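You operate a simulated robot arm through the tools that you are given. There is no shell and no other tool. Be economical: measure what you need, move in short steps, check, and stop when the job is done.

The job below is to be done with a simulated robot arm. You get a single attempt, and the scene is never put back.

JOB
Test the blue plug and pocket it by the result.
Fine: seat it in the plug tester's socket, switch on, press TEST, switch off before pulling it; GOOD goes to the pocket marked GOOD, any other word to HOLD.
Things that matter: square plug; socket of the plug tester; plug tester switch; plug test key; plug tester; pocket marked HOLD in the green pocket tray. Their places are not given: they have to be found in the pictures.

Only the result counts: the job must be done as asked and must still hold three seconds after the hand-in. Knocking over, shifting, dropping, spilling or breaking anything else fails it.

ROBOT AND FRAMES
A 6-joint arm with a two-finger parallel gripper, fixed in place. Base frame: the origin is at the foot of the arm, x ahead of it, y to its left, z up; the work surface is at about z = 0.85. Lengths are in m, angles in degrees, forces in N, time in s.
With the tool pointing down near the work surface it reaches from about 0.24 to 0.64 m from the base axis. Its first joint turns from -66.0 to 66.0 degrees. Payload 2.7 kg.
The tool frame sits at the grasp point between the pads (the TCP): z along the fingers, y along the line on which they close. The tips reach 0.023 m beyond it. Largest opening 0.094 m; finger width 0.038, thickness 0.01; the body of the gripper, 0.054 by 0.096 m, starts 0.039 m behind the TCP.
Orientation is that of the tool frame in the base frame, as a unit quaternion [x, y, z, w]. With the fingers straight down and closing along the base's y, the tool's x points along the base's -x, its y along +y and its z along -z.

CONTROLS
- The arm moves only by the tool jog_arm. Its argument "series" is a list that holds one entry, the list of rows, each a list of 7 numbers: the shift along the tool's x, y, z in m, then the turn, a rotation vector about the tool's x, y, z in degrees, then the gripper command, from -1 (fully open) to 1 (shut), values between in proportion. In form: [[[tx, ty, tz, ax, ay, az, jaw], ...]]. A call has 1 to 12 rows; each row shifts and turns the commanded pose from where the row before left it, along the tool's axes as they then stand. Rows are played at 5 a second. More than 0.05 m and 8.6 degrees between two rows, or a gripper value outside its range, and nothing of the call is played. A pose out of reach is approached as far as the arm can. The call stops where the force on the tool passes 70 N (or 10 N more than at its start, if that is more) or the arm is blocked; 0.2 s more then pass. The fingers move at their own pace (about 0.045 m/s each) and stop on an object; they squeeze with about 23 N. The grip force told is the motor's: it shows also when the fingers shut on nothing. Time passes only in rows, and 0.2 s behind the last, so rows that do not move let the fingers close. It gives the time, the measured TCP pose, the force on the tool (base axes), the opening and the grip force at its end, in the units of the frame above (readings bear some noise).
- Cameras (640 x 400 px; columns grow to the right, rows downward): "scene" is fixed at [0.0824, -0.4364, 1.4105]; the picture's right is [0.73, -0.69, 0.00], its down [-0.35, -0.37, -0.86] and it looks along [0.59, 0.63, -0.51] (base axes); focal length 365 px, centre (320, 200). "wrist" rides on the gripper at [-0.039, 0, -0.044] in the tool frame; the picture's right is [0.00, -1.00, 0.00], its down [0.97, 0.00, -0.24] and it looks along [0.24, 0.00, 0.97] (tool axes); focal length 218 px, centre (320, 200).
- capture(camera): a new picture of that camera. No time passes.
- measure_at(camera, pixels): there is no depth. For up to 12 entries [column, row, z] of the newest picture of that camera ("zoom" is the newest enlarged one), the place [x, y] in the base frame at which the ray of that pixel passes the height z, good to about 0.003 m. No time passes.
- close_up(camera, box): a new picture of the part [left, top, right, bottom] of that camera's present view, enlarged. No time passes.
- sign_off(): hands the job in; it is judged then, once.

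Work in short steps. Measure before you move; look again where a grasp or a placing could have gone wrong, and mend it. You have 80 turns and 54 pictures in all, those below and enlarged ones among them. Open the gripper and draw the arm clear of the work before you hand the job in, unless the task says otherwise; then end with one line.

The tools are called after "Request:" as name(argument=value, ...) on one line, values as JSON. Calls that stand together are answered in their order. jog_arm: Moves the arm, as the interface text tells. Its arguments: {"type":"object","properties":{"series":{"type":"array"}},"required":["series"]} The other tools are called the same way: capture (camera) takes a picture; measure_at (camera, pixels) gives the place at which the rays of pixels pass given heights; close_up (camera, box) takes an enlarged picture of a part of a camera's view; sign_off () hands the job in.

At the start:

```text
t: 0.0
position: [0.4213, 0.0532, 1.2222]
tool_rot: [0.0, 1.0, 0.0, 0.0]
ft_force: [1.0, 0.1, -0.2]
gripper_width: 0.0938
grip_force: 0.0
```

scene: 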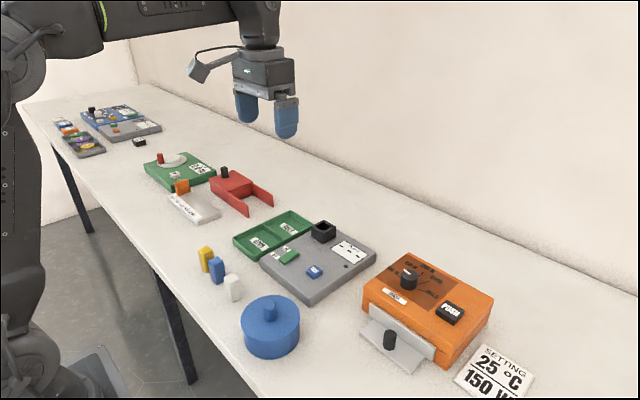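
wrist: 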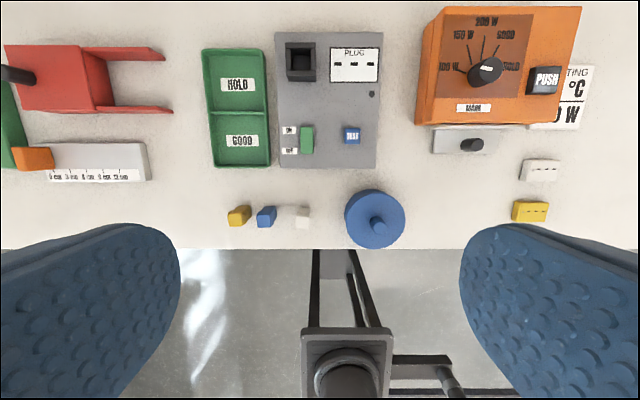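

The wrist view shows the grey tester (275-380, 30-170), the green tray (200-270, 45-170) and three plugs near row 215, with the blue one at about (266,216). I'll enlarge these areas before measuring.

Request:
close_up(camera="wrist", box=[195, 25, 395, 150])

Request:
close_up(camera="scene", box=[190, 200, 390, 325])

Request:
measure_at(camera="wrist", pixels=[[266, 217, 0.88], [300, 62, 0.9], [307, 139, 0.89], [352, 135, 0.89], [238, 85, 0.86], [241, 141, 0.86]])

```text
3.20 times, centred on (295, 88) of wrist
```

zoom: 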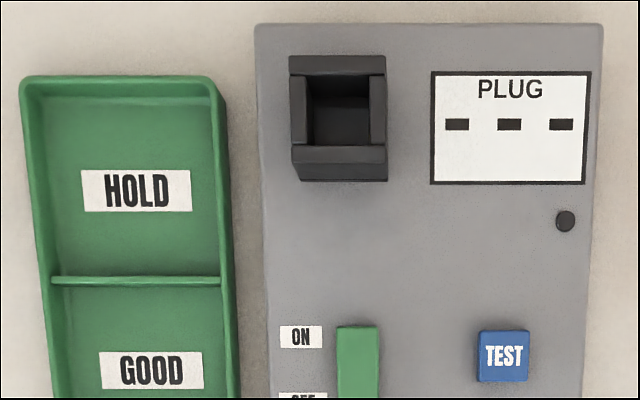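

```text
3.20 times, centred on (290, 262) of scene
```

zoom: 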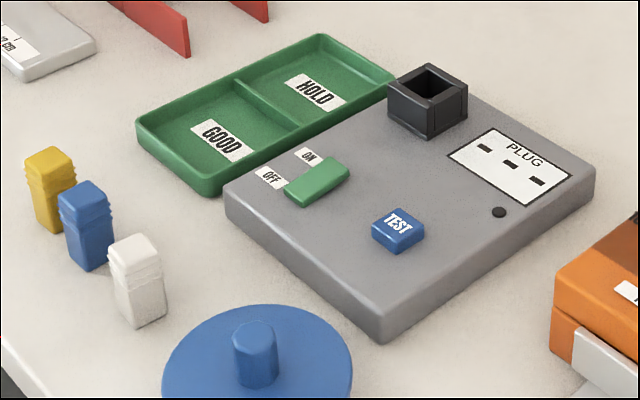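

```text
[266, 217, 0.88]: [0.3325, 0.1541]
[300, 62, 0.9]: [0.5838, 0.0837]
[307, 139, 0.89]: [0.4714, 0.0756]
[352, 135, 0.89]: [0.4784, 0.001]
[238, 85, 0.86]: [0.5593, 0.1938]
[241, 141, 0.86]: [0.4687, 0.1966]
```

The blue plug is standing at about (0.332, 0.154), between a yellow one and a white one. I'll move over it for a closer look.

Request:
jog_arm(series=[[[0.012, 0.02, 0.034, 0, 0, 0, -1], [0.012, 0.02, 0.034, 0, 0, 0, -1], [0.012, 0.02, 0.034, 0, 0, 0, -1], [0.012, 0.02, 0.034, 0, 0, 0, -1], [0.012, 0.02, 0.034, 0, 0, 0, -1], [0, 0, 0, 0, 0, 0, -1]]])

Request:
capture(camera="wrist")

```text
t: 1.4
position: [0.3604, 0.1545, 1.053]
tool_rot: [-0.001, 1.0, 0.001, 0.0]
ft_force: [-0.6, -0.3, -0.1]
gripper_width: 0.0938
grip_force: 0.1
```

```text
49 pictures are left
```

wrist: 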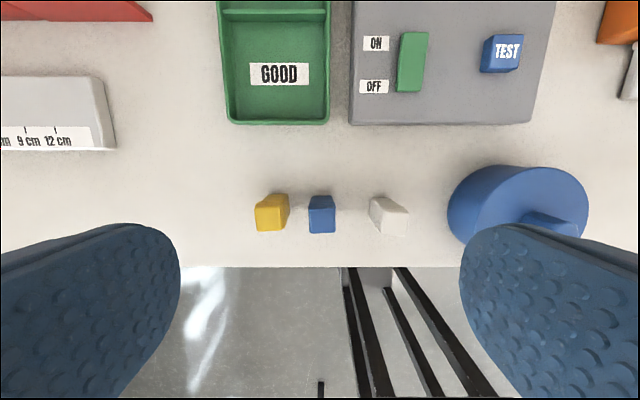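

Request:
close_up(camera="wrist", box=[240, 170, 420, 250])

Request:
measure_at(camera="wrist", pixels=[[310, 196, 0.85], [334, 196, 0.85], [309, 233, 0.89], [335, 233, 0.89], [309, 208, 0.89], [334, 208, 0.89], [284, 231, 0.89], [256, 231, 0.89], [371, 198, 0.85], [374, 214, 0.89]])

```text
3.56 times, centred on (330, 210) of wrist
```

zoom: 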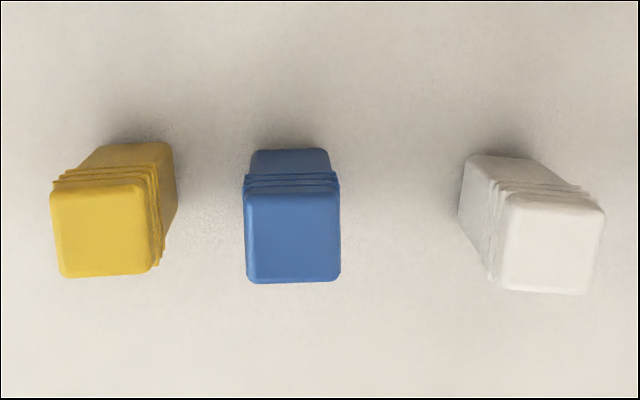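

```text
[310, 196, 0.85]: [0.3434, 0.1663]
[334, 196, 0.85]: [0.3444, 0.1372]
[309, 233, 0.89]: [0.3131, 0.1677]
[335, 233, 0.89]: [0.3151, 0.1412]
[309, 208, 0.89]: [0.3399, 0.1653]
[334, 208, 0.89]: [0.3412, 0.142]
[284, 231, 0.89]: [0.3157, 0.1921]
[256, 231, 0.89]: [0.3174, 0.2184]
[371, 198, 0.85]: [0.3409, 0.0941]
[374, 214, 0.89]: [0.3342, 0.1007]
```

The blue plug's top is near (0.328, 0.154), with a gap of about 22 mm to the yellow one. I need the heights of the plug's head and the socket, so I'll enlarge the scene view.

Request:
close_up(camera="scene", box=[190, 235, 254, 310])

Request:
close_up(camera="scene", box=[290, 205, 354, 250])

```text
5.33 times, centred on (222, 272) of scene
```

zoom: 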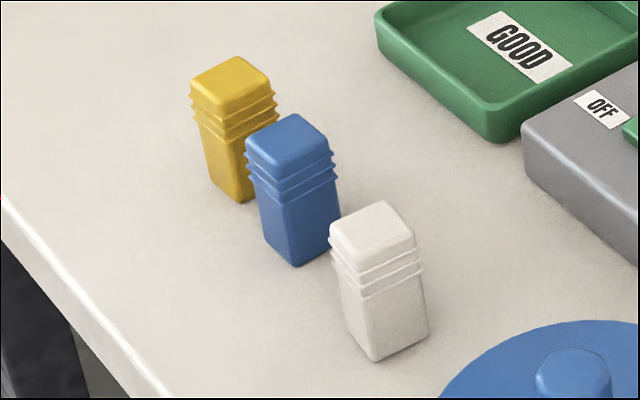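

```text
8.89 times, centred on (322, 228) of scene
```

zoom: 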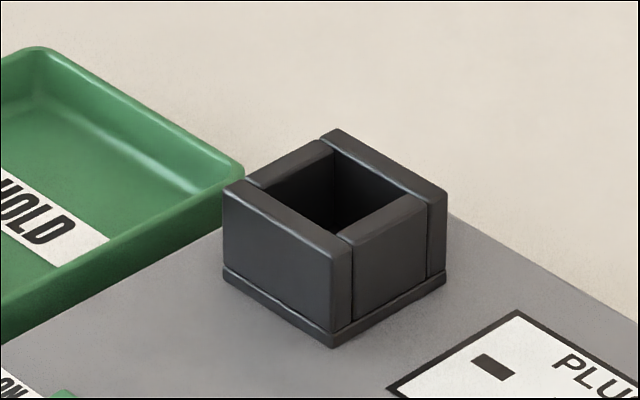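

The plug is about 0.048 tall, with a ridged head of about 0.018, and the socket wall is about 0.031 high. I'll grip only the head, so I'm setting the opening to about 40 mm and coming down above the plug.

Request:
jog_arm(series=[[[0.01, 0, 0.03, 0, 0, 0, 0.15], [0.01, 0, 0.03, 0, 0, 0, 0.15], [0.01, 0, 0.03, 0, 0, 0, 0.15], [0, 0, 0, 0, 0, 0, 0.15]]])

Request:
capture(camera="wrist")

Request:
close_up(camera="scene", box=[160, 190, 288, 290])

```text
t: 2.4
position: [0.3304, 0.1529, 0.9623]
tool_rot: [0.0, 1.0, 0.001, -0.001]
ft_force: [-0.6, 0.1, 0.4]
gripper_width: 0.0397
grip_force: 0.1
```

```text
45 pictures are left
```

wrist: 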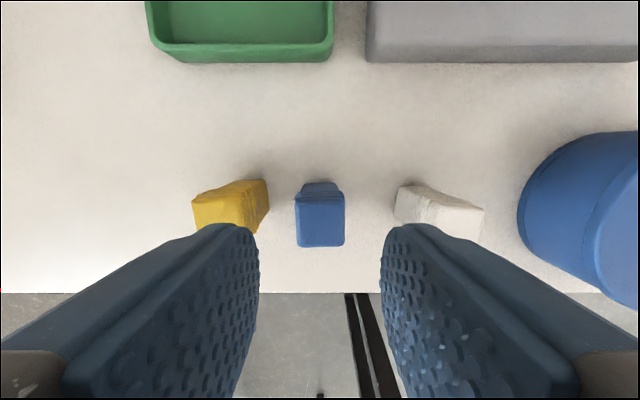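

```text
4.00 times, centred on (224, 240) of scene
```

zoom: 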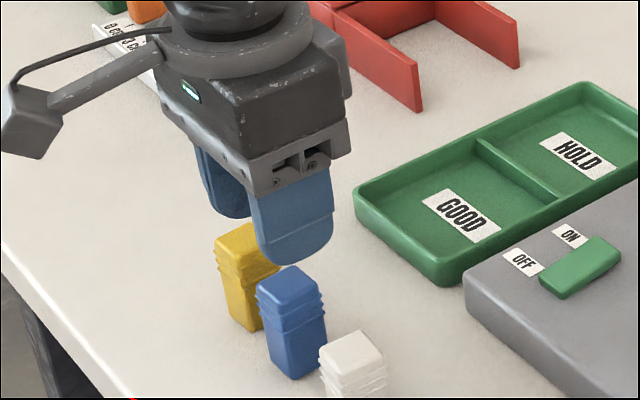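

The blue top face spans roughly (295-345, 200-247). I'll measure it to centre the fingers.

Request:
measure_at(camera="wrist", pixels=[[295, 247, 0.896], [345, 246, 0.896], [295, 202, 0.896], [344, 200, 0.896], [320, 224, 0.896], [303, 184, 0.85], [338, 183, 0.85], [259, 213, 0.89], [268, 180, 0.85]])

```text
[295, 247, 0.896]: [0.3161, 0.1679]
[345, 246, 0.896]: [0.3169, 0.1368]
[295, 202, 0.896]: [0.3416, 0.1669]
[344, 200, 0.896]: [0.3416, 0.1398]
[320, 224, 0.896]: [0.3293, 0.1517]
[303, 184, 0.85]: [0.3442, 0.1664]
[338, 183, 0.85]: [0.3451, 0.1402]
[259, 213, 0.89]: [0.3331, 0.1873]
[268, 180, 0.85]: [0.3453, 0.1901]
```

The plug is centred at about (0.330, 0.153), right under the TCP. I'll lower to z of about 0.904 and close on the head.

Request:
jog_arm(series=[[[0, 0, 0.03, 0, 0, 0, 0.15], [0, 0, 0.028, 0, 0, 0, 0.15], [0, 0, 0, 0, 0, 0, 0.15], [0, 0, 0, 0, 0, 0, 0.6], [0, 0, 0, 0, 0, 0, 1], [0, 0, 0, 0, 0, 0, 1], [0, 0, 0, 0, 0, 0, 1]]])

Request:
close_up(camera="scene", box=[180, 220, 276, 290])

```text
t: 4.0
position: [0.3321, 0.1569, 0.9055]
tool_rot: [0.0, 1.0, 0.001, 0.003]
ft_force: [-0.2, -1.4, 39.8]
gripper_width: 0.0246
grip_force: 23.3
```

```text
5.71 times, centred on (228, 255) of scene
```

zoom: 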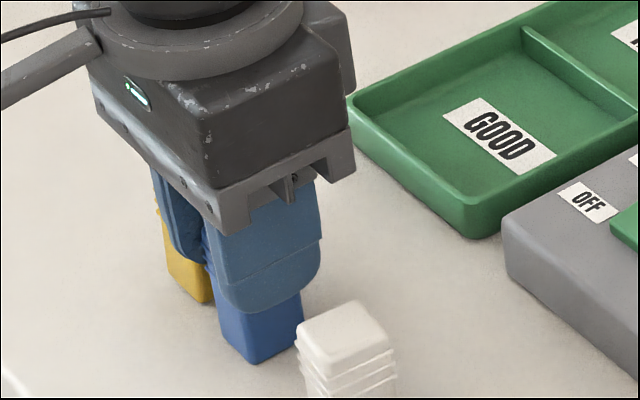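

The jaws closed at 24.6 mm on the head, with 40 N pushing up on the tool, so the plug is pressed against the table. I'll lift a little to take that off, then look.

Request:
jog_arm(series=[[[0, 0, -0.01, 0, 0, 0, 1], [0, 0, -0.02, 0, 0, 0, 1], [0, 0, -0.03, 0, 0, 0, 1], [0, 0, -0.03, 0, 0, 0, 1], [0, 0, 0, 0, 0, 0, 1]]])

Request:
close_up(camera="scene", box=[180, 180, 276, 290])

Request:
capture(camera="wrist")

```text
t: 5.2
position: [0.3323, 0.1538, 0.9924]
tool_rot: [-0.001, 1.0, 0.0, -0.001]
ft_force: [0.7, 0.2, -2.0]
gripper_width: 0.0244
grip_force: 23.6
```

```text
3.64 times, centred on (228, 235) of scene
```

zoom: 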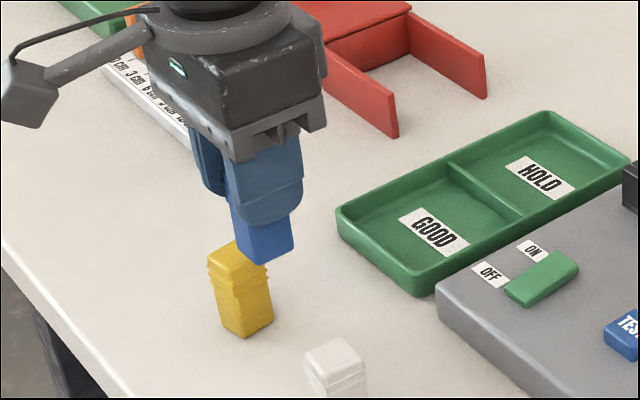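

```text
41 pictures are left
```

wrist: 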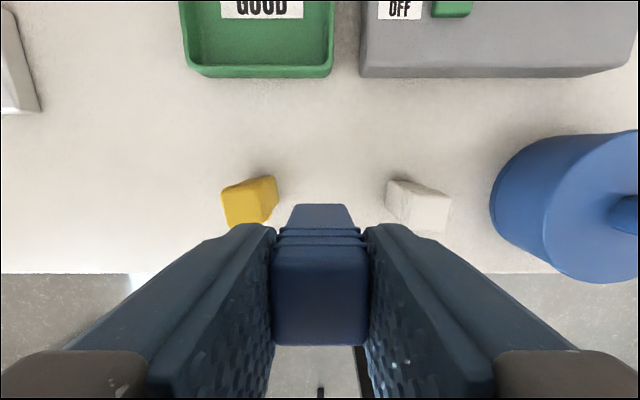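

The plug hangs straight, with about 28 mm showing below the tips. I'll carry it towards the socket and stop short to measure from above.

Request:
jog_arm(series=[[[-0.038, -0.014, -0.01, 0, 0, 0, 1], [-0.038, -0.014, -0.01, 0, 0, 0, 1], [-0.038, -0.014, -0.01, 0, 0, 0, 1], [-0.038, -0.014, -0.01, 0, 0, 0, 1], [-0.038, -0.014, 0, 0, 0, 0, 1], [0, 0, 0, 0, 0, 0, 1], [0, 0, 0, 0, 0, 0, 1]]])

Request:
capture(camera="wrist")

```text
t: 6.8
position: [0.5205, 0.0823, 1.0358]
tool_rot: [0.0, 1.0, 0.0, 0.001]
ft_force: [0.5, 0.4, -1.3]
gripper_width: 0.0247
grip_force: 23.3
```

```text
40 pictures are left
```

wrist: 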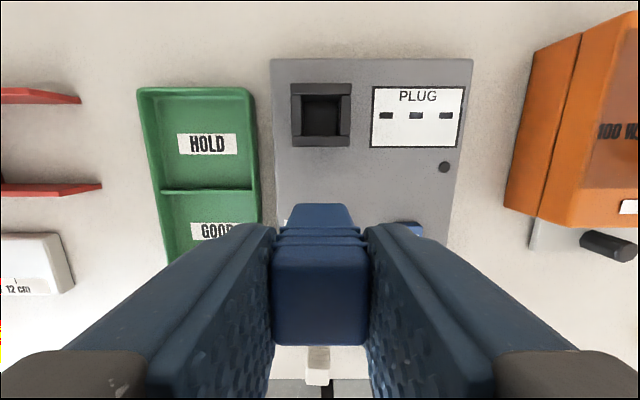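

Request:
close_up(camera="wrist", box=[260, 60, 388, 140])

Request:
measure_at(camera="wrist", pixels=[[302, 97, 0.905], [339, 97, 0.905], [302, 134, 0.905], [339, 134, 0.905], [300, 205, 0.985], [348, 204, 0.985], [320, 204, 0.985]])

```text
5.00 times, centred on (324, 100) of wrist
```

zoom: 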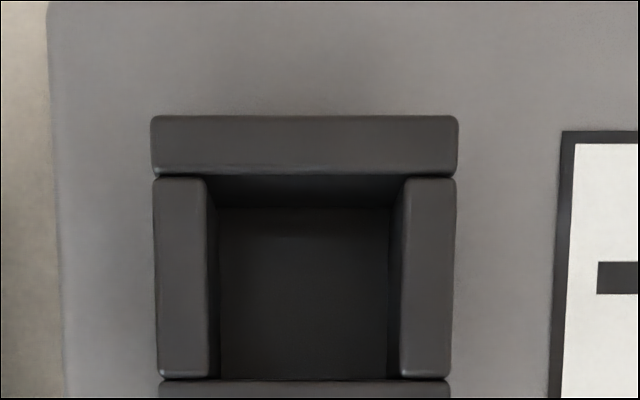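

```text
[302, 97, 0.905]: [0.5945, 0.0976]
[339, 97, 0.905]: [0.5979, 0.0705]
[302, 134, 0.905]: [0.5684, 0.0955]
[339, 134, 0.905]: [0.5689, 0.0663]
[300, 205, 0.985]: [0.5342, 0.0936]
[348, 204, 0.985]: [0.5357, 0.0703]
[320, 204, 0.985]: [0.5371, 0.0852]
```

The opening spans columns 301.4 to 340.8 and rows 95.6 to 136, so its centre is about (0.582, 0.082) with no yaw. I'll move above it, still clear of the rim, and recheck.

Request:
jog_arm(series=[[[-0.03, 0, 0.015, 0, 0, 0, 1], [-0.0315, -0.0006, 0.015, 0, 0, 0, 1], [0, 0, 0.015, 0, 0, 0, 1], [0, 0, 0, 0, 0, 0, 1], [0, 0, 0, 0, 0, 0, 1]]])

Request:
close_up(camera="wrist", box=[240, 130, 400, 230])

Request:
close_up(camera="scene", box=[274, 165, 370, 255])

```text
t: 8.0
position: [0.5817, 0.0828, 0.993]
tool_rot: [0.0, 1.0, 0.0, 0.0]
ft_force: [0.4, 0.3, 0.0]
gripper_width: 0.0247
grip_force: 23.0
```

```text
4.00 times, centred on (320, 180) of wrist
```

zoom: 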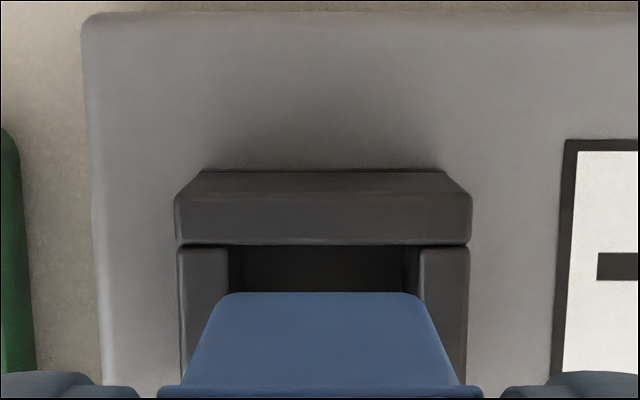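

```text
4.44 times, centred on (322, 210) of scene
```

zoom: 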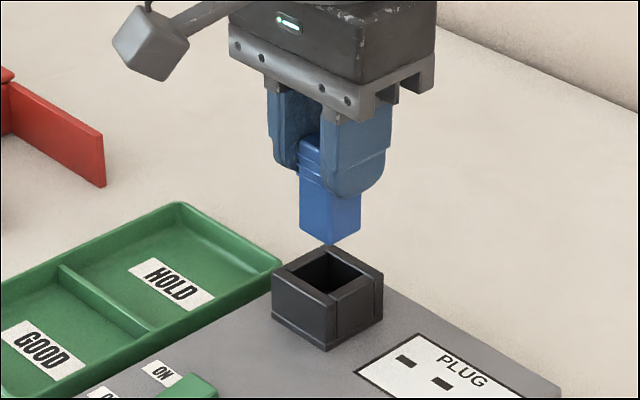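

In y the plug is centred to within 0.5 mm, but in x it looks a few mm too far ahead. I'll check that against the scene zoom, using the plug's bottom corners and the socket rim's corners.

Request:
measure_at(camera="zoom", pixels=[[330, 245, 0.942], [300, 230, 0.942], [361, 226, 0.942], [271, 279, 0.908], [328, 303, 0.908], [382, 273, 0.908], [328, 245, 0.908], [330, 298, 0.908], [330, 251, 0.908]])

Request:
close_up(camera="scene", box=[300, 195, 348, 250])

```text
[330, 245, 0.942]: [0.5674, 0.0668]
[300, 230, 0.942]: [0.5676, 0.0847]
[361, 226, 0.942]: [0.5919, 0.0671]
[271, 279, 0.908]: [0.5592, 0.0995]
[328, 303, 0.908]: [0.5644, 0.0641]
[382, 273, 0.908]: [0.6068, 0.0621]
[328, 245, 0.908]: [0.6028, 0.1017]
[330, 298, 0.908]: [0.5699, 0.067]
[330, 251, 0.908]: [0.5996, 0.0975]
```

```text
7.27 times, centred on (324, 222) of scene
```

zoom: 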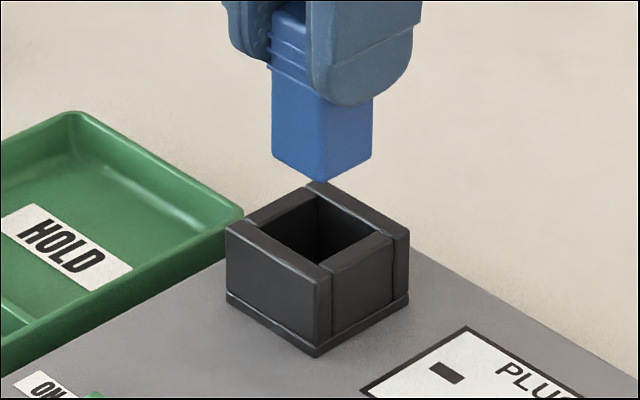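

Both views put the plug about 3 mm too far in +x and 0.5 mm in +y. I'll correct that, lower until it's just above the rim, and check again.

Request:
jog_arm(series=[[[0.003, -0.0005, 0, 0, 0, 0, 1], [0, 0, 0.012, 0, 0, 0, 1], [0, 0, 0.012, 0, 0, 0, 1], [0, 0, 0, 0, 0, 0, 1], [0, 0, 0, 0, 0, 0, 1]]])

Request:
close_up(camera="wrist", box=[240, 150, 400, 250])

Request:
close_up(camera="scene", box=[290, 195, 354, 245])

```text
t: 9.2
position: [0.5803, 0.0815, 0.967]
tool_rot: [0.0, 1.0, 0.0, 0.0]
ft_force: [-0.5, 0.1, -0.3]
gripper_width: 0.0244
grip_force: 23.0
```

```text
4.00 times, centred on (320, 200) of wrist
```

zoom: 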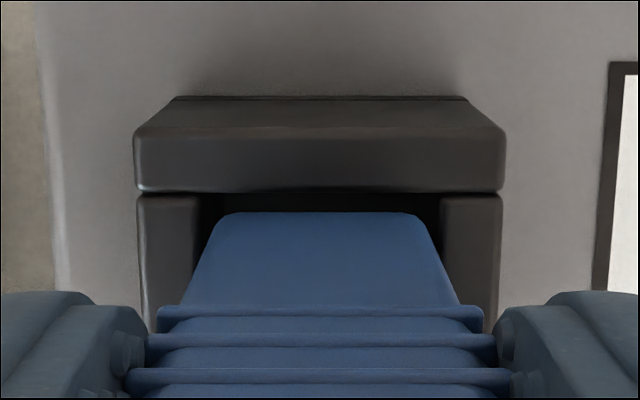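

```text
8.00 times, centred on (322, 220) of scene
```

zoom: 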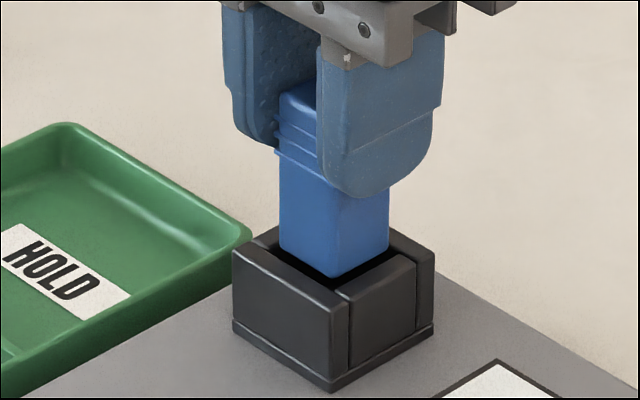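

The plug is centred now, with gaps on all the visible sides. I'll lower it into the socket.

Request:
jog_arm(series=[[[0, 0, 0.01, 0, 0, 0, 1], [0, 0, 0.008, 0, 0, 0, 1], [0, 0, 0.006, 0, 0, 0, 1], [0, 0, 0, 0, 0, 0, 1]]])

Request:
close_up(camera="scene", box=[290, 195, 354, 245])

```text
t: 10.2
position: [0.5789, 0.0825, 0.9428]
tool_rot: [0.0, 1.0, 0.0, 0.0]
ft_force: [1.9, 0.0, -1.1]
gripper_width: 0.0245
grip_force: 22.7
```

```text
8.00 times, centred on (322, 220) of scene
```

zoom: 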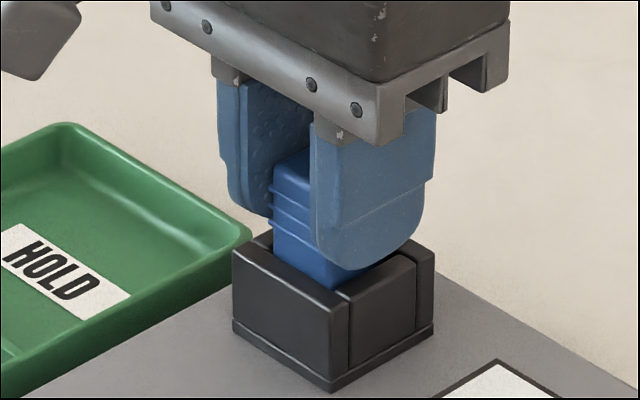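

It's going in freely, with about 2 N side force. The tips are roughly 10 mm above the rim, so I'll continue in small steps.

Request:
jog_arm(series=[[[0, 0, 0.004, 0, 0, 0, 1], [0, 0, 0.003, 0, 0, 0, 1], [0, 0, 0.002, 0, 0, 0, 1], [0, 0, 0, 0, 0, 0, 1]]])

Request:
close_up(camera="scene", box=[290, 195, 354, 245])

```text
t: 11.2
position: [0.5795, 0.0826, 0.9341]
tool_rot: [0.0, 1.0, 0.0, 0.003]
ft_force: [1.6, -1.5, 21.9]
gripper_width: 0.0246
grip_force: 23.2
```

```text
8.00 times, centred on (322, 220) of scene
```

zoom: 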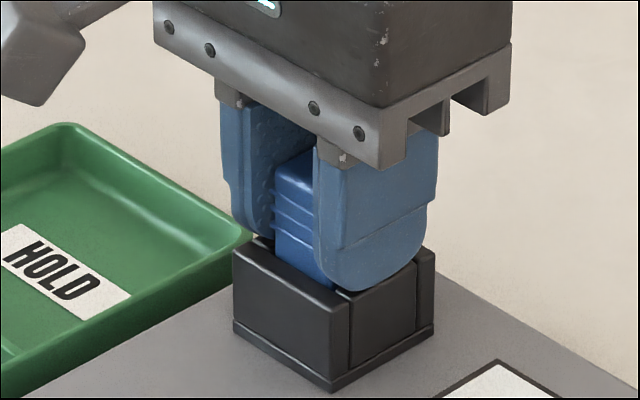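

The force rose to 22 N with the plug's bottom at about z = 0.878, which is deck level, so it seems seated. I'll open slightly, rise and check.

Request:
jog_arm(series=[[[0, 0, -0.0005, 0, 0, 0, 0.3], [0, 0, 0, 0, 0, 0, 0.1], [0, 0, 0, 0, 0, 0, 0.1], [0, 0, -0.03, 0, 0, 0, 0.1], [0, 0, -0.04, 0, 0, 0, 0.1], [0, 0, 0, 0, 0, 0, 0.1]]])

Request:
close_up(camera="scene", box=[250, 195, 378, 295])

Request:
capture(camera="wrist")

```text
t: 12.6
position: [0.5795, 0.0805, 1.0017]
tool_rot: [0.001, 1.0, 0.0, -0.001]
ft_force: [-0.1, -0.4, -1.7]
gripper_width: 0.0423
grip_force: 0.0
```

```text
4.00 times, centred on (314, 245) of scene
```

zoom: 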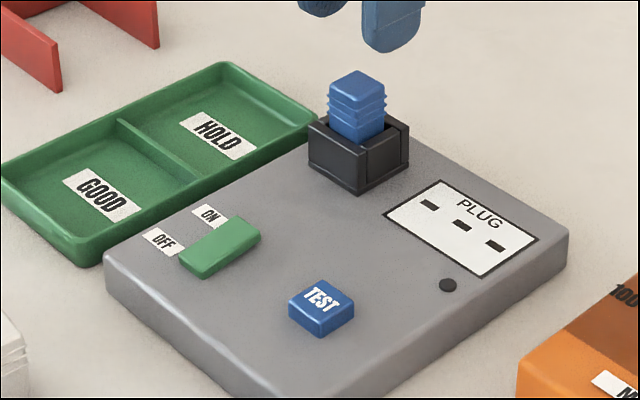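

```text
30 pictures are left
```

wrist: 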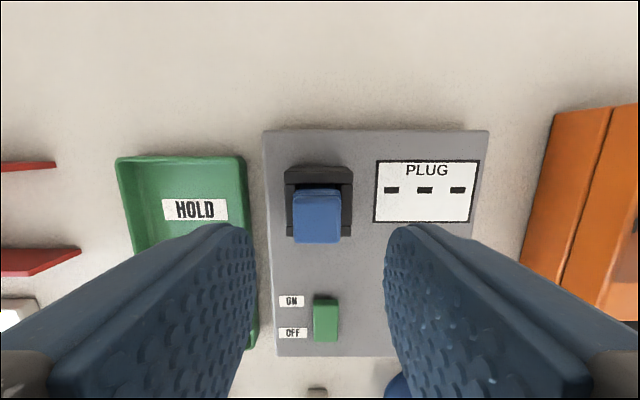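

The plug is upright in the socket, but about 12 mm of its body still shows below the ridges. The fingertips may have met the rim before it seated, so I'll close the jaws and press gently on the top.

Request:
jog_arm(series=[[[0, 0, 0, 0, 0, 0, 1], [0, 0, 0, 0, 0, 0, 1], [0, 0, 0, 0, 0, 0, 1], [0, 0, 0.02, 0, 0, 0, 1], [0, 0, 0.014, 0, 0, 0, 1], [0, 0, 0.003, 0, 0, 0, 1], [0, 0, 0.002, 0, 0, 0, 1], [0, 0, 0, 0, 0, 0, 1]]])

```text
t: 14.4
position: [0.5786, 0.0824, 0.9639]
tool_rot: [-0.001, 1.0, 0.0, 0.0]
ft_force: [-0.5, -1.0, 1.5]
gripper_width: 0.0
grip_force: 22.9
```

Almost no force yet (1.5 N), so I'll go down in small steps.

Request:
jog_arm(series=[[[0, 0, 0.002, 0, 0, 0, 1], [0, 0, 0.002, 0, 0, 0, 1], [0, 0, 0, 0, 0, 0, 1]]])

Request:
close_up(camera="scene", box=[290, 195, 354, 245])

```text
t: 15.2
position: [0.5786, 0.0827, 0.9639]
tool_rot: [0.0, 1.0, 0.0, 0.004]
ft_force: [-5.6, -1.1, 28.5]
gripper_width: 0.0001
grip_force: 23.0
```

```text
8.00 times, centred on (322, 220) of scene
```

zoom: 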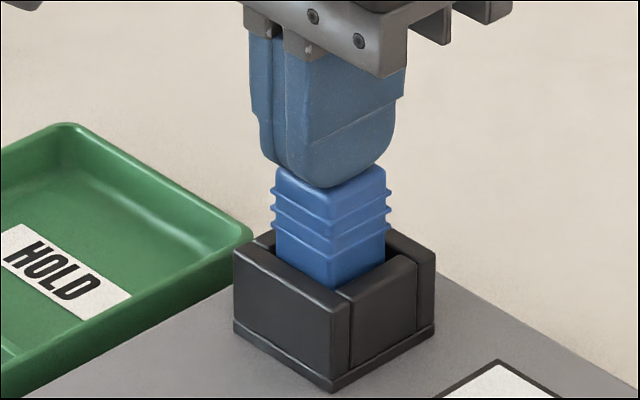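

Contact is at tip z of about 0.941, and the plug doesn't move under 28 N, which fits it resting on the socket floor. One slightly firmer press will confirm it.

Request:
jog_arm(series=[[[0, 0, 0.0015, 0, 0, 0, 1], [0, 0, 0, 0, 0, 0, 1]]])

```text
t: 15.8
position: [0.5792, 0.0821, 0.964]
tool_rot: [-0.001, 1.0, 0.001, 0.005]
ft_force: [-8.2, 0.1, 35.7]
gripper_width: 0.0
grip_force: 22.9
```

It's firm, so the plug is seated. I'll rise and back off to look at the switch and TEST key.

Request:
jog_arm(series=[[[0, 0, -0.04, 0, 0, 0, 1], [0.04, -0.01, -0.01, 0, 0, 0, 1], [0.04, -0.01, 0, 0, 0, 0, 1], [0.04, -0.01, 0, 0, 0, 0, 1], [0.04, -0.01, 0, 0, 0, 0, 1], [0, 0, 0, 0, 0, 0, 1]]])

Request:
close_up(camera="wrist", box=[200, 60, 440, 210])

Request:
close_up(camera="scene", box=[270, 235, 334, 285])

```text
t: 17.2
position: [0.4174, 0.0403, 1.0103]
tool_rot: [0.0, 1.0, 0.0, 0.0]
ft_force: [-0.6, 0.1, 0.5]
gripper_width: 0.0
grip_force: 22.9
```

```text
2.67 times, centred on (320, 135) of wrist
```

zoom: 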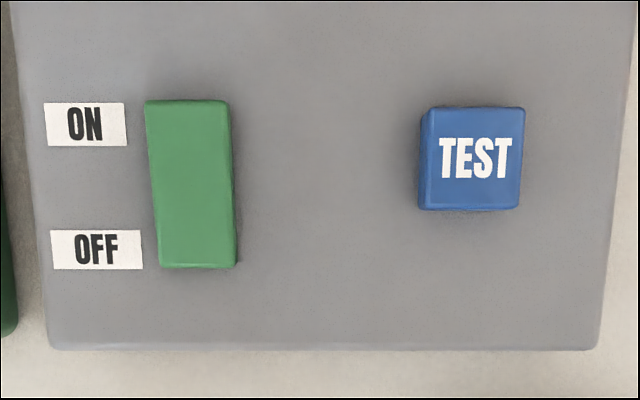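

```text
8.00 times, centred on (302, 260) of scene
```

zoom: 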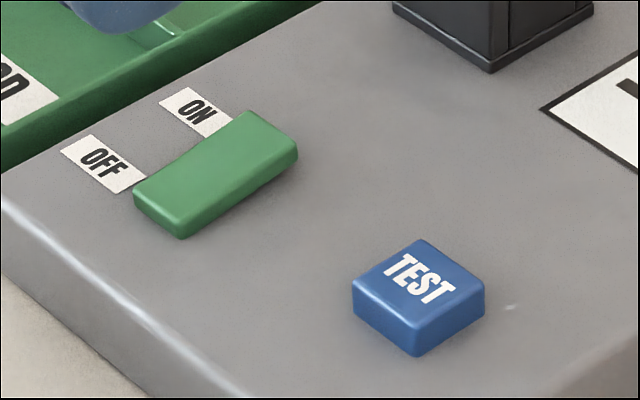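

The rocker's ON end stands up, so it's OFF now. I'll measure the point to press on the ON half, the OFF half and the TEST key.

Request:
capture(camera="wrist")

Request:
measure_at(camera="wrist", pixels=[[255, 98, 0.892], [287, 98, 0.892], [270, 105, 0.892], [259, 160, 0.885], [288, 160, 0.885], [274, 152, 0.885], [378, 120, 0.892]])

```text
26 pictures are left
```

wrist: 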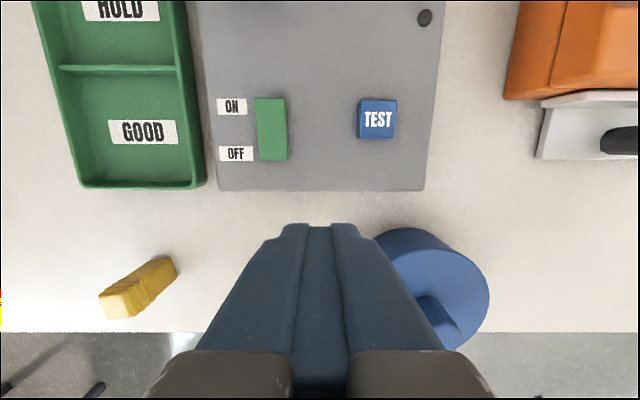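

```text
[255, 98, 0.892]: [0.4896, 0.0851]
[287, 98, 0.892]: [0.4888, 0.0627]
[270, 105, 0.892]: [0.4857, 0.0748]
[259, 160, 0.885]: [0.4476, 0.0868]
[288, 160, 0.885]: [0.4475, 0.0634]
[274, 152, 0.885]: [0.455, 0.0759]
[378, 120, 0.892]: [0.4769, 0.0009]
```

The ON end is at about (0.485, 0.075) and the TEST key at about (0.477, 0.001). I'll move the closed fingers over the ON end.

Request:
jog_arm(series=[[[-0.033, 0.017, 0.02, 0, 0, 0, 1], [-0.0335, 0.0175, 0.02, 0, 0, 0, 1], [0, 0, 0.03, 0, 0, 0, 1], [0, 0, 0.007, 0, 0, 0, 1], [0, 0, 0, 0, 0, 0, 1]]])

Request:
close_up(camera="scene", box=[260, 225, 340, 287])

```text
t: 18.4
position: [0.4864, 0.0783, 0.9338]
tool_rot: [0.0, 1.0, 0.0, 0.001]
ft_force: [0.0, -0.1, -0.4]
gripper_width: 0.0
grip_force: 23.2
```

```text
6.45 times, centred on (300, 256) of scene
```

zoom: 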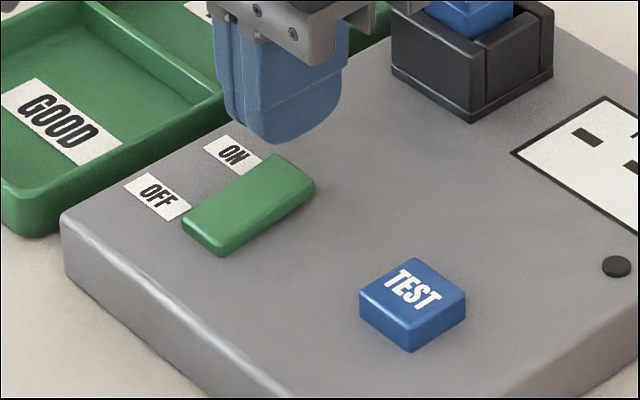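

The fingers are over the ON end and slightly left, so I'll correct 2 mm and press down.

Request:
jog_arm(series=[[[0, -0.002, 0.008, 0, 0, 0, 1], [0, 0, 0.004, 0, 0, 0, 1], [0, 0, 0.004, 0, 0, 0, 1], [0, 0, 0.003, 0, 0, 0, 1], [0, 0, 0.003, 0, 0, 0, 1], [0, 0, 0, 0, 0, 0, 1]]])

Request:
close_up(camera="scene", box=[260, 215, 380, 300])

```text
t: 19.8
position: [0.4873, 0.0748, 0.9119]
tool_rot: [0.0, 1.0, 0.0, 0.003]
ft_force: [-2.5, -4.9, 30.4]
gripper_width: 0.0002
grip_force: 23.0
```

```text
4.71 times, centred on (320, 258) of scene
```

zoom: 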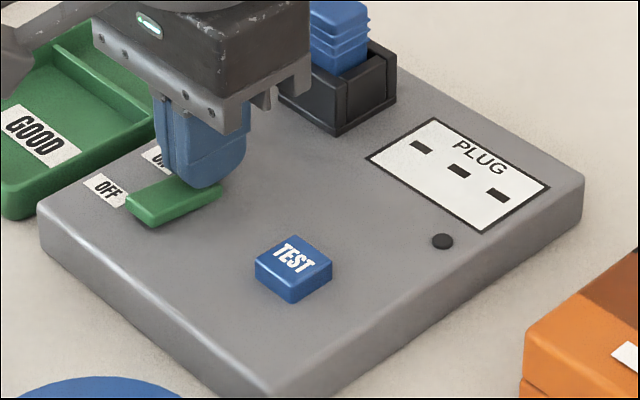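

The press met 30 N at tip z of about 0.889, and the OFF end now looks raised. I'll rise, look at the rocker and lamp, and move towards TEST.

Request:
jog_arm(series=[[[0, 0, -0.02, 0, 0, 0, 1], [0.005, -0.037, -0.01, 0, 0, 0, 1], [0.005, -0.037, 0, 0, 0, 0, 1], [0, 0, 0, 0, 0, 0, 1]]])

Request:
close_up(camera="scene", box=[260, 215, 380, 300])

```text
t: 20.8
position: [0.4757, 0.003, 0.9382]
tool_rot: [0.0, 1.0, -0.001, 0.0]
ft_force: [0.2, -0.7, -0.5]
gripper_width: 0.0
grip_force: 23.1
```

```text
4.71 times, centred on (320, 258) of scene
```

zoom: 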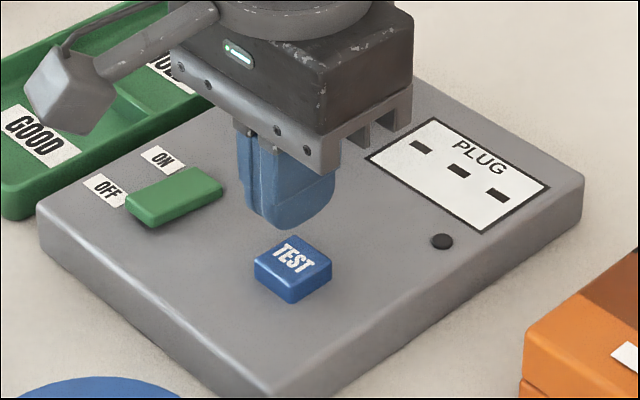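

The rocker has flipped, with its ON end down. The fingers are over TEST, so I'll press it.

Request:
jog_arm(series=[[[0, -0.001, 0.01, 0, 0, 0, 1], [0, 0, 0.006, 0, 0, 0, 1], [0, 0, 0.004, 0, 0, 0, 1], [0, 0, 0.003, 0, 0, 0, 1], [0, 0, 0.003, 0, 0, 0, 1], [0, 0, 0, 0, 0, 0, 1]]])

Request:
close_up(camera="scene", box=[260, 215, 380, 300])

```text
t: 22.2
position: [0.4765, 0.0006, 0.9129]
tool_rot: [0.0, 1.0, -0.001, 0.0]
ft_force: [-0.6, -0.5, 1.3]
gripper_width: 0.0
grip_force: 23.1
```

```text
4.71 times, centred on (320, 258) of scene
```

zoom: 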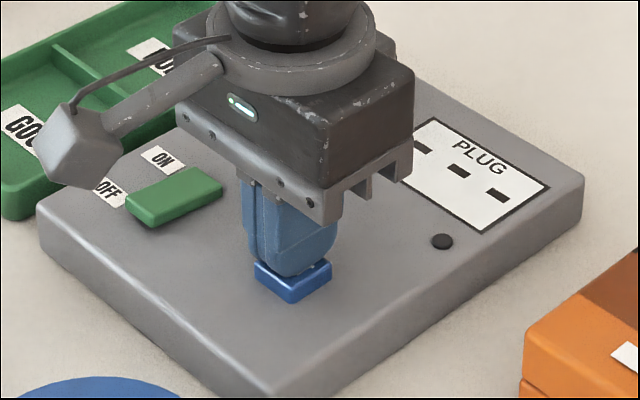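

There's only 1.3 N, so I've barely touched the key and the display still shows dashes. I'll press further and hold briefly.

Request:
jog_arm(series=[[[0, 0, 0.003, 0, 0, 0, 1], [0, 0, 0.002, 0, 0, 0, 1], [0, 0, 0.002, 0, 0, 0, 1], [0, 0, 0, 0, 0, 0, 1], [0, 0, 0, 0, 0, 0, 1]]])

Request:
close_up(camera="scene", box=[260, 215, 380, 300])

```text
t: 23.4
position: [0.4755, 0.0023, 0.9062]
tool_rot: [0.0, 1.0, 0.0, 0.003]
ft_force: [0.1, 2.8, 15.2]
gripper_width: 0.0
grip_force: 22.8
```

```text
4.71 times, centred on (320, 258) of scene
```

zoom: 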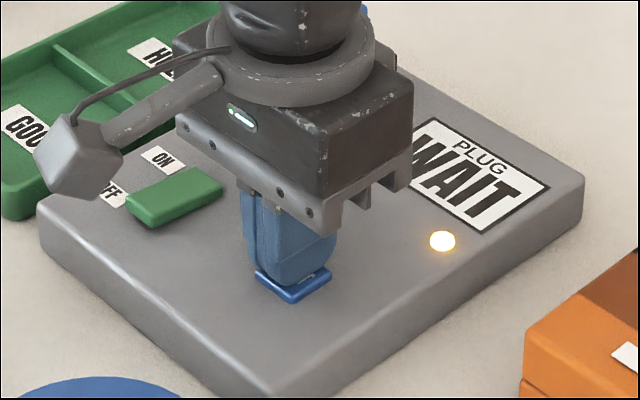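

The display says WAIT and the lamp is lit. I'll release the key, rise and wait for the result.

Request:
jog_arm(series=[[[0, 0, -0.02, 0, 0, 0, 1], [0, 0, -0.02, 0, 0, 0, 1], [0, 0, -0.02, 0, 0, 0, 1], [0.03, 0, 0, 0, 0, 0, 1], [0, 0, 0, 0, 0, 0, 1], [0, 0, 0, 0, 0, 0, 1], [0, 0, 0, 0, 0, 0, 1], [0, 0, 0, 0, 0, 0, 1], [0, 0, 0, 0, 0, 0, 1], [0, 0, 0, 0, 0, 0, 1]]])

Request:
close_up(camera="scene", box=[260, 215, 380, 300])

```text
t: 25.6
position: [0.4454, 0.0023, 0.9632]
tool_rot: [0.0, 1.0, 0.001, 0.0]
ft_force: [-0.2, 0.0, -1.1]
gripper_width: 0.0
grip_force: 23.1
```

```text
4.71 times, centred on (320, 258) of scene
```

zoom: 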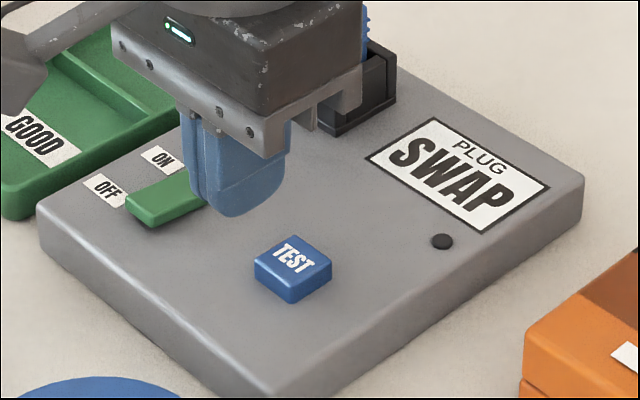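

The result is SWAP with the lamp off, so this plug goes to HOLD. Next I'll switch off by pressing the OFF end at about (0.451, 0.075).

Request:
jog_arm(series=[[[-0.003, 0.036, 0, 0, 0, 0, 1], [-0.003, 0.036, 0, 0, 0, 0, 1], [0, 0, 0.03, 0, 0, 0, 1], [0, 0, 0.008, 0, 0, 0, 1], [0, 0, 0.004, 0, 0, 0, 1], [0, 0, 0.004, 0, 0, 0, 1], [0, 0, 0.003, 0, 0, 0, 1], [0, 0, 0.002, 0, 0, 0, 1], [0, 0, 0.002, 0, 0, 0, 1], [0, 0, 0, 0, 0, 0, 1]]])

```text
t: 27.8
position: [0.4513, 0.0726, 0.9123]
tool_rot: [0.0, 1.0, 0.0, 0.0]
ft_force: [-1.9, -0.1, 2.8]
gripper_width: 0.0
grip_force: 22.8
```

Only 2.8 N so far, so I'll press a little more.

Request:
jog_arm(series=[[[0, 0, 0.002, 0, 0, 0, 1], [0, 0, 0.0015, 0, 0, 0, 1], [0, 0, 0, 0, 0, 0, 1]]])

```text
t: 28.6
position: [0.4517, 0.0721, 0.9123]
tool_rot: [0.0, 1.0, 0.0, 0.003]
ft_force: [-19.7, -1.8, 43.2]
gripper_width: 0.0
grip_force: 22.8
```

The press hit a stop at 43 N. I'll rise and check that the rocker is off.

Request:
jog_arm(series=[[[0, 0, -0.03, 0, 0, 0, 1], [0, 0, -0.04, 0, 0, 0, 1], [0, 0, -0.03, 0, 0, 0, 0.15], [0, 0, 0, 0, 0, 0, 0.15], [0, 0, 0, 0, 0, 0, 0.15]]])

Request:
close_up(camera="scene", box=[260, 215, 380, 300])

```text
t: 29.8
position: [0.454, 0.0721, 1.01]
tool_rot: [-0.001, 1.0, 0.0, 0.001]
ft_force: [-0.5, 0.3, 0.0]
gripper_width: 0.0397
grip_force: 0.1
```

```text
4.71 times, centred on (320, 258) of scene
```

zoom: 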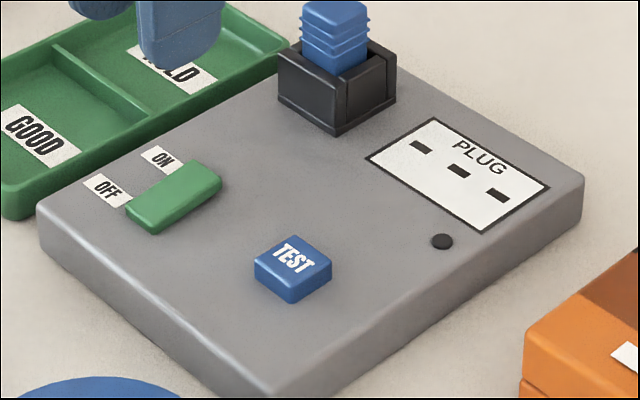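

The switch is off and the dashes are back on the display. I'll return above the plug at (0.579, 0.082) with the jaws at 40 mm.

Request:
jog_arm(series=[[[-0.042, 0.0033, 0, 0, 0, 0, 0.15], [-0.042, 0.0033, 0, 0, 0, 0, 0.15], [-0.042, 0.0033, 0, 0, 0, 0, 0.15], [0, 0, 0.02, 0, 0, 0, 0.15], [0, 0, 0, 0, 0, 0, 0.15]]])

Request:
capture(camera="wrist")

```text
t: 31.0
position: [0.575, 0.08, 0.9864]
tool_rot: [0.0, 1.0, 0.0, -0.001]
ft_force: [-0.6, -0.5, -0.4]
gripper_width: 0.0399
grip_force: 0.0
```

```text
18 pictures are left
```

wrist: 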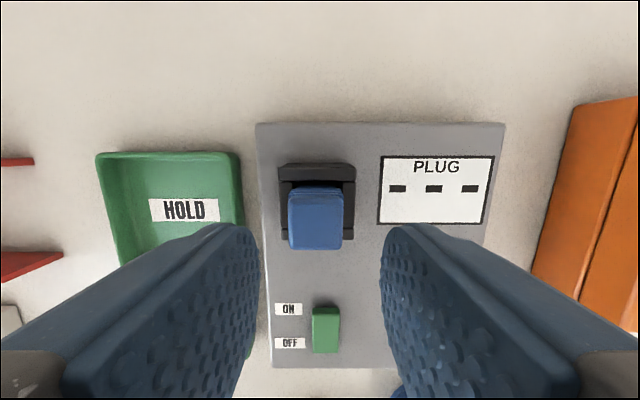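

The plug's top is centred at column 316, about 1.6 mm to the left. I'll correct, lower to z of about 0.936 and grip the head.

Request:
jog_arm(series=[[[-0.004, 0.0016, 0.01, 0, 0, 0, 0.15], [0, 0, 0.02, 0, 0, 0, 0.15], [0, 0, 0.02, 0, 0, 0, 0.15], [0, 0, 0, 0, 0, 0, 0.5], [0, 0, 0, 0, 0, 0, 1], [0, 0, 0, 0, 0, 0, 1], [0, 0, 0, 0, 0, 0, 1]]])

```text
t: 32.6
position: [0.5795, 0.0834, 0.9386]
tool_rot: [0.0, 1.0, 0.0, 0.0]
ft_force: [1.3, 0.8, -0.3]
gripper_width: 0.0246
grip_force: 22.9
```

The grip is at 24.6 mm with no side load. I'll pull straight up.

Request:
jog_arm(series=[[[0, 0, -0.015, 0, 0, 0, 1], [0, 0, -0.02, 0, 0, 0, 1], [0, 0, -0.025, 0, 0, 0, 1], [0, 0, -0.025, 0, 0, 0, 1], [0, 0, 0, 0, 0, 0, 1]]])

Request:
capture(camera="wrist")

Request:
close_up(camera="scene", box=[230, 155, 380, 285])

```text
t: 33.8
position: [0.5802, 0.0837, 1.0258]
tool_rot: [0.0, 1.0, 0.001, 0.0]
ft_force: [0.8, -0.7, -1.1]
gripper_width: 0.0245
grip_force: 23.2
```

```text
17 pictures are left
```

wrist: 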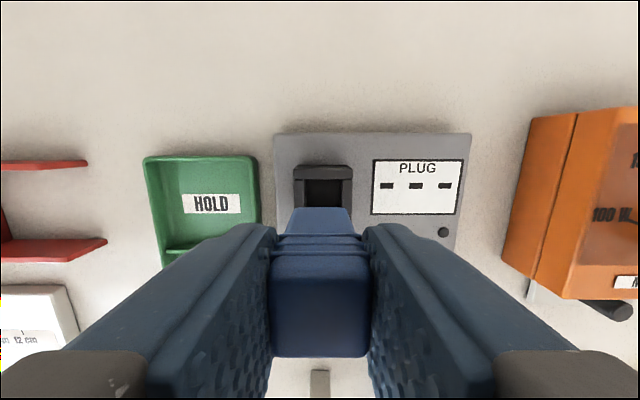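

```text
3.08 times, centred on (305, 220) of scene
```

zoom: 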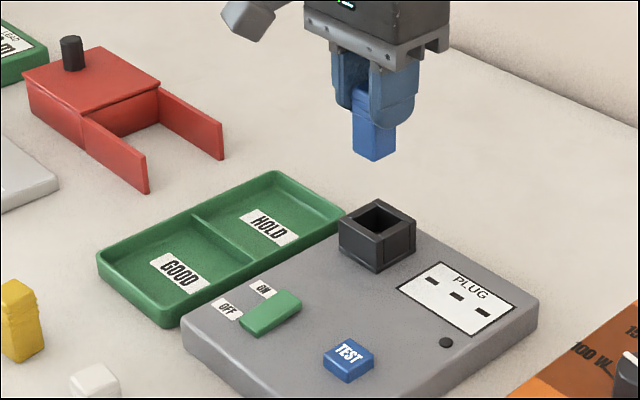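

The plug came out cleanly. Now I'll measure the HOLD pocket's corners.

Request:
measure_at(camera="wrist", pixels=[[146, 158, 0.872], [256, 157, 0.872], [165, 251, 0.872], [211, 204, 0.855]])

Request:
measure_at(camera="zoom", pixels=[[276, 172, 0.872], [345, 208, 0.872], [193, 213, 0.872], [254, 266, 0.872], [269, 228, 0.855]])

```text
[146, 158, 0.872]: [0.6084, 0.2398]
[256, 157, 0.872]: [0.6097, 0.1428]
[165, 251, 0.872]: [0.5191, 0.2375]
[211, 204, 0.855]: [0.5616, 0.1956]
```

```text
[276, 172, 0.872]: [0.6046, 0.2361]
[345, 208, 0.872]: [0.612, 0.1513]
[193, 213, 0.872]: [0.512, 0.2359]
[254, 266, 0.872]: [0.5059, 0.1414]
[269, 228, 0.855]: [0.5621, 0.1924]
```

The HOLD pocket's centre is about (0.561, 0.193). I'll move over it at this height, then lower partway.

Request:
jog_arm(series=[[[0.0065, 0.0365, 0, 0, 0, 0, 1], [0.0065, 0.0365, 0, 0, 0, 0, 1], [0.0065, 0.0365, 0, 0, 0, 0, 1], [0, 0, 0.03, 0, 0, 0, 1], [0, 0, 0.03, 0, 0, 0, 1], [0, 0, 0.025, 0, 0, 0, 1], [0, 0, 0, 0, 0, 0, 1]]])

Request:
close_up(camera="scene", box=[230, 165, 350, 265])

```text
t: 35.4
position: [0.5606, 0.192, 0.9388]
tool_rot: [0.0, 1.0, 0.0, -0.001]
ft_force: [-1.0, -0.4, -1.3]
gripper_width: 0.0246
grip_force: 23.2
```

```text
4.00 times, centred on (290, 215) of scene
```

zoom: 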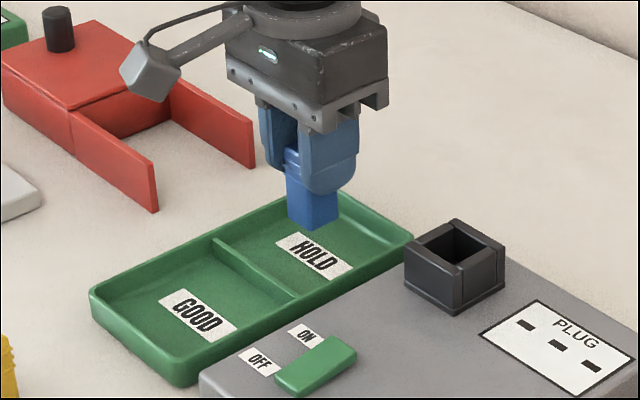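

The plug hangs over the middle of HOLD. I'll lower gently until it touches the floor, expected at TCP z of about 0.915.

Request:
jog_arm(series=[[[0, 0, 0.01, 0, 0, 0, 1], [0, 0, 0.006, 0, 0, 0, 1], [0, 0, 0.003, 0, 0, 0, 1], [0, 0, 0.002, 0, 0, 0, 1], [0, 0, 0, 0, 0, 0, 1]]])

```text
t: 36.6
position: [0.5612, 0.1922, 0.9171]
tool_rot: [-0.001, 1.0, 0.0, 0.0]
ft_force: [-0.6, 0.0, -1.1]
gripper_width: 0.0246
grip_force: 23.4
```

No contact yet, so I'll keep lowering in 2 mm steps.

Request:
jog_arm(series=[[[0, 0, 0.002, 0, 0, 0, 1], [0, 0, 0.002, 0, 0, 0, 1], [0, 0, 0, 0, 0, 0, 1]]])

Request:
close_up(camera="scene", box=[260, 190, 340, 252])

```text
t: 37.4
position: [0.5615, 0.1928, 0.9146]
tool_rot: [0.0, 1.0, 0.0, 0.0]
ft_force: [-0.5, 0.2, -1.2]
gripper_width: 0.0246
grip_force: 22.7
```

```text
6.45 times, centred on (300, 221) of scene
```

zoom: 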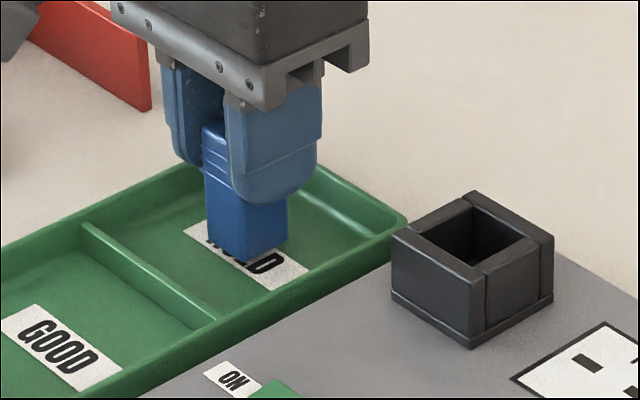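

Very close to the floor, but still no reaction. I'll continue down in 1.5 mm steps.

Request:
jog_arm(series=[[[0, 0, 0.0015, 0, 0, 0, 1], [0, 0, 0.0015, 0, 0, 0, 1], [0, 0, 0, 0, 0, 0, 1]]])

```text
t: 38.2
position: [0.5615, 0.1944, 0.9128]
tool_rot: [-0.001, 1.0, 0.0, 0.0]
ft_force: [-0.9, -0.9, -1.1]
gripper_width: 0.0245
grip_force: 22.8
```

Request:
jog_arm(series=[[[0, 0, 0.0015, 0, 0, 0, 1], [0, 0, 0.0015, 0, 0, 0, 1], [0, 0, 0, 0, 0, 0, 1]]])

```text
t: 39.0
position: [0.5616, 0.1928, 0.9096]
tool_rot: [0.0, 1.0, 0.001, 0.0]
ft_force: [0.7, 0.2, -0.4]
gripper_width: 0.0247
grip_force: 23.1
```

The force is starting to change (-1.1 to -0.4 N), so I'll take one more small step.

Request:
jog_arm(series=[[[0, 0, 0.0015, 0, 0, 0, 1], [0, 0, 0, 0, 0, 0, 1]]])

Request:
close_up(camera="scene", box=[270, 200, 334, 250])

```text
t: 39.6
position: [0.5617, 0.1942, 0.91]
tool_rot: [0.001, 1.0, 0.0, -0.001]
ft_force: [-0.8, -1.3, 2.1]
gripper_width: 0.0245
grip_force: 23.5
```

```text
8.00 times, centred on (302, 225) of scene
```

zoom: 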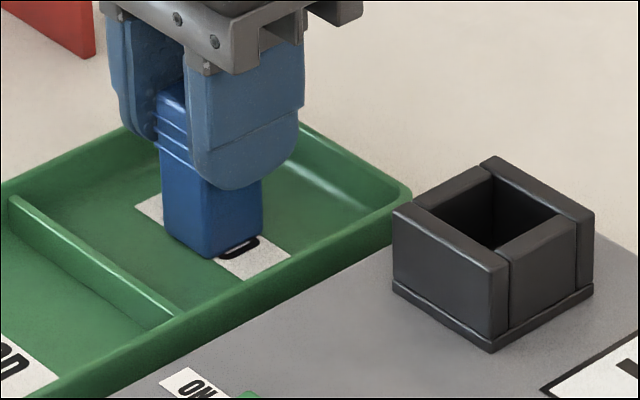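

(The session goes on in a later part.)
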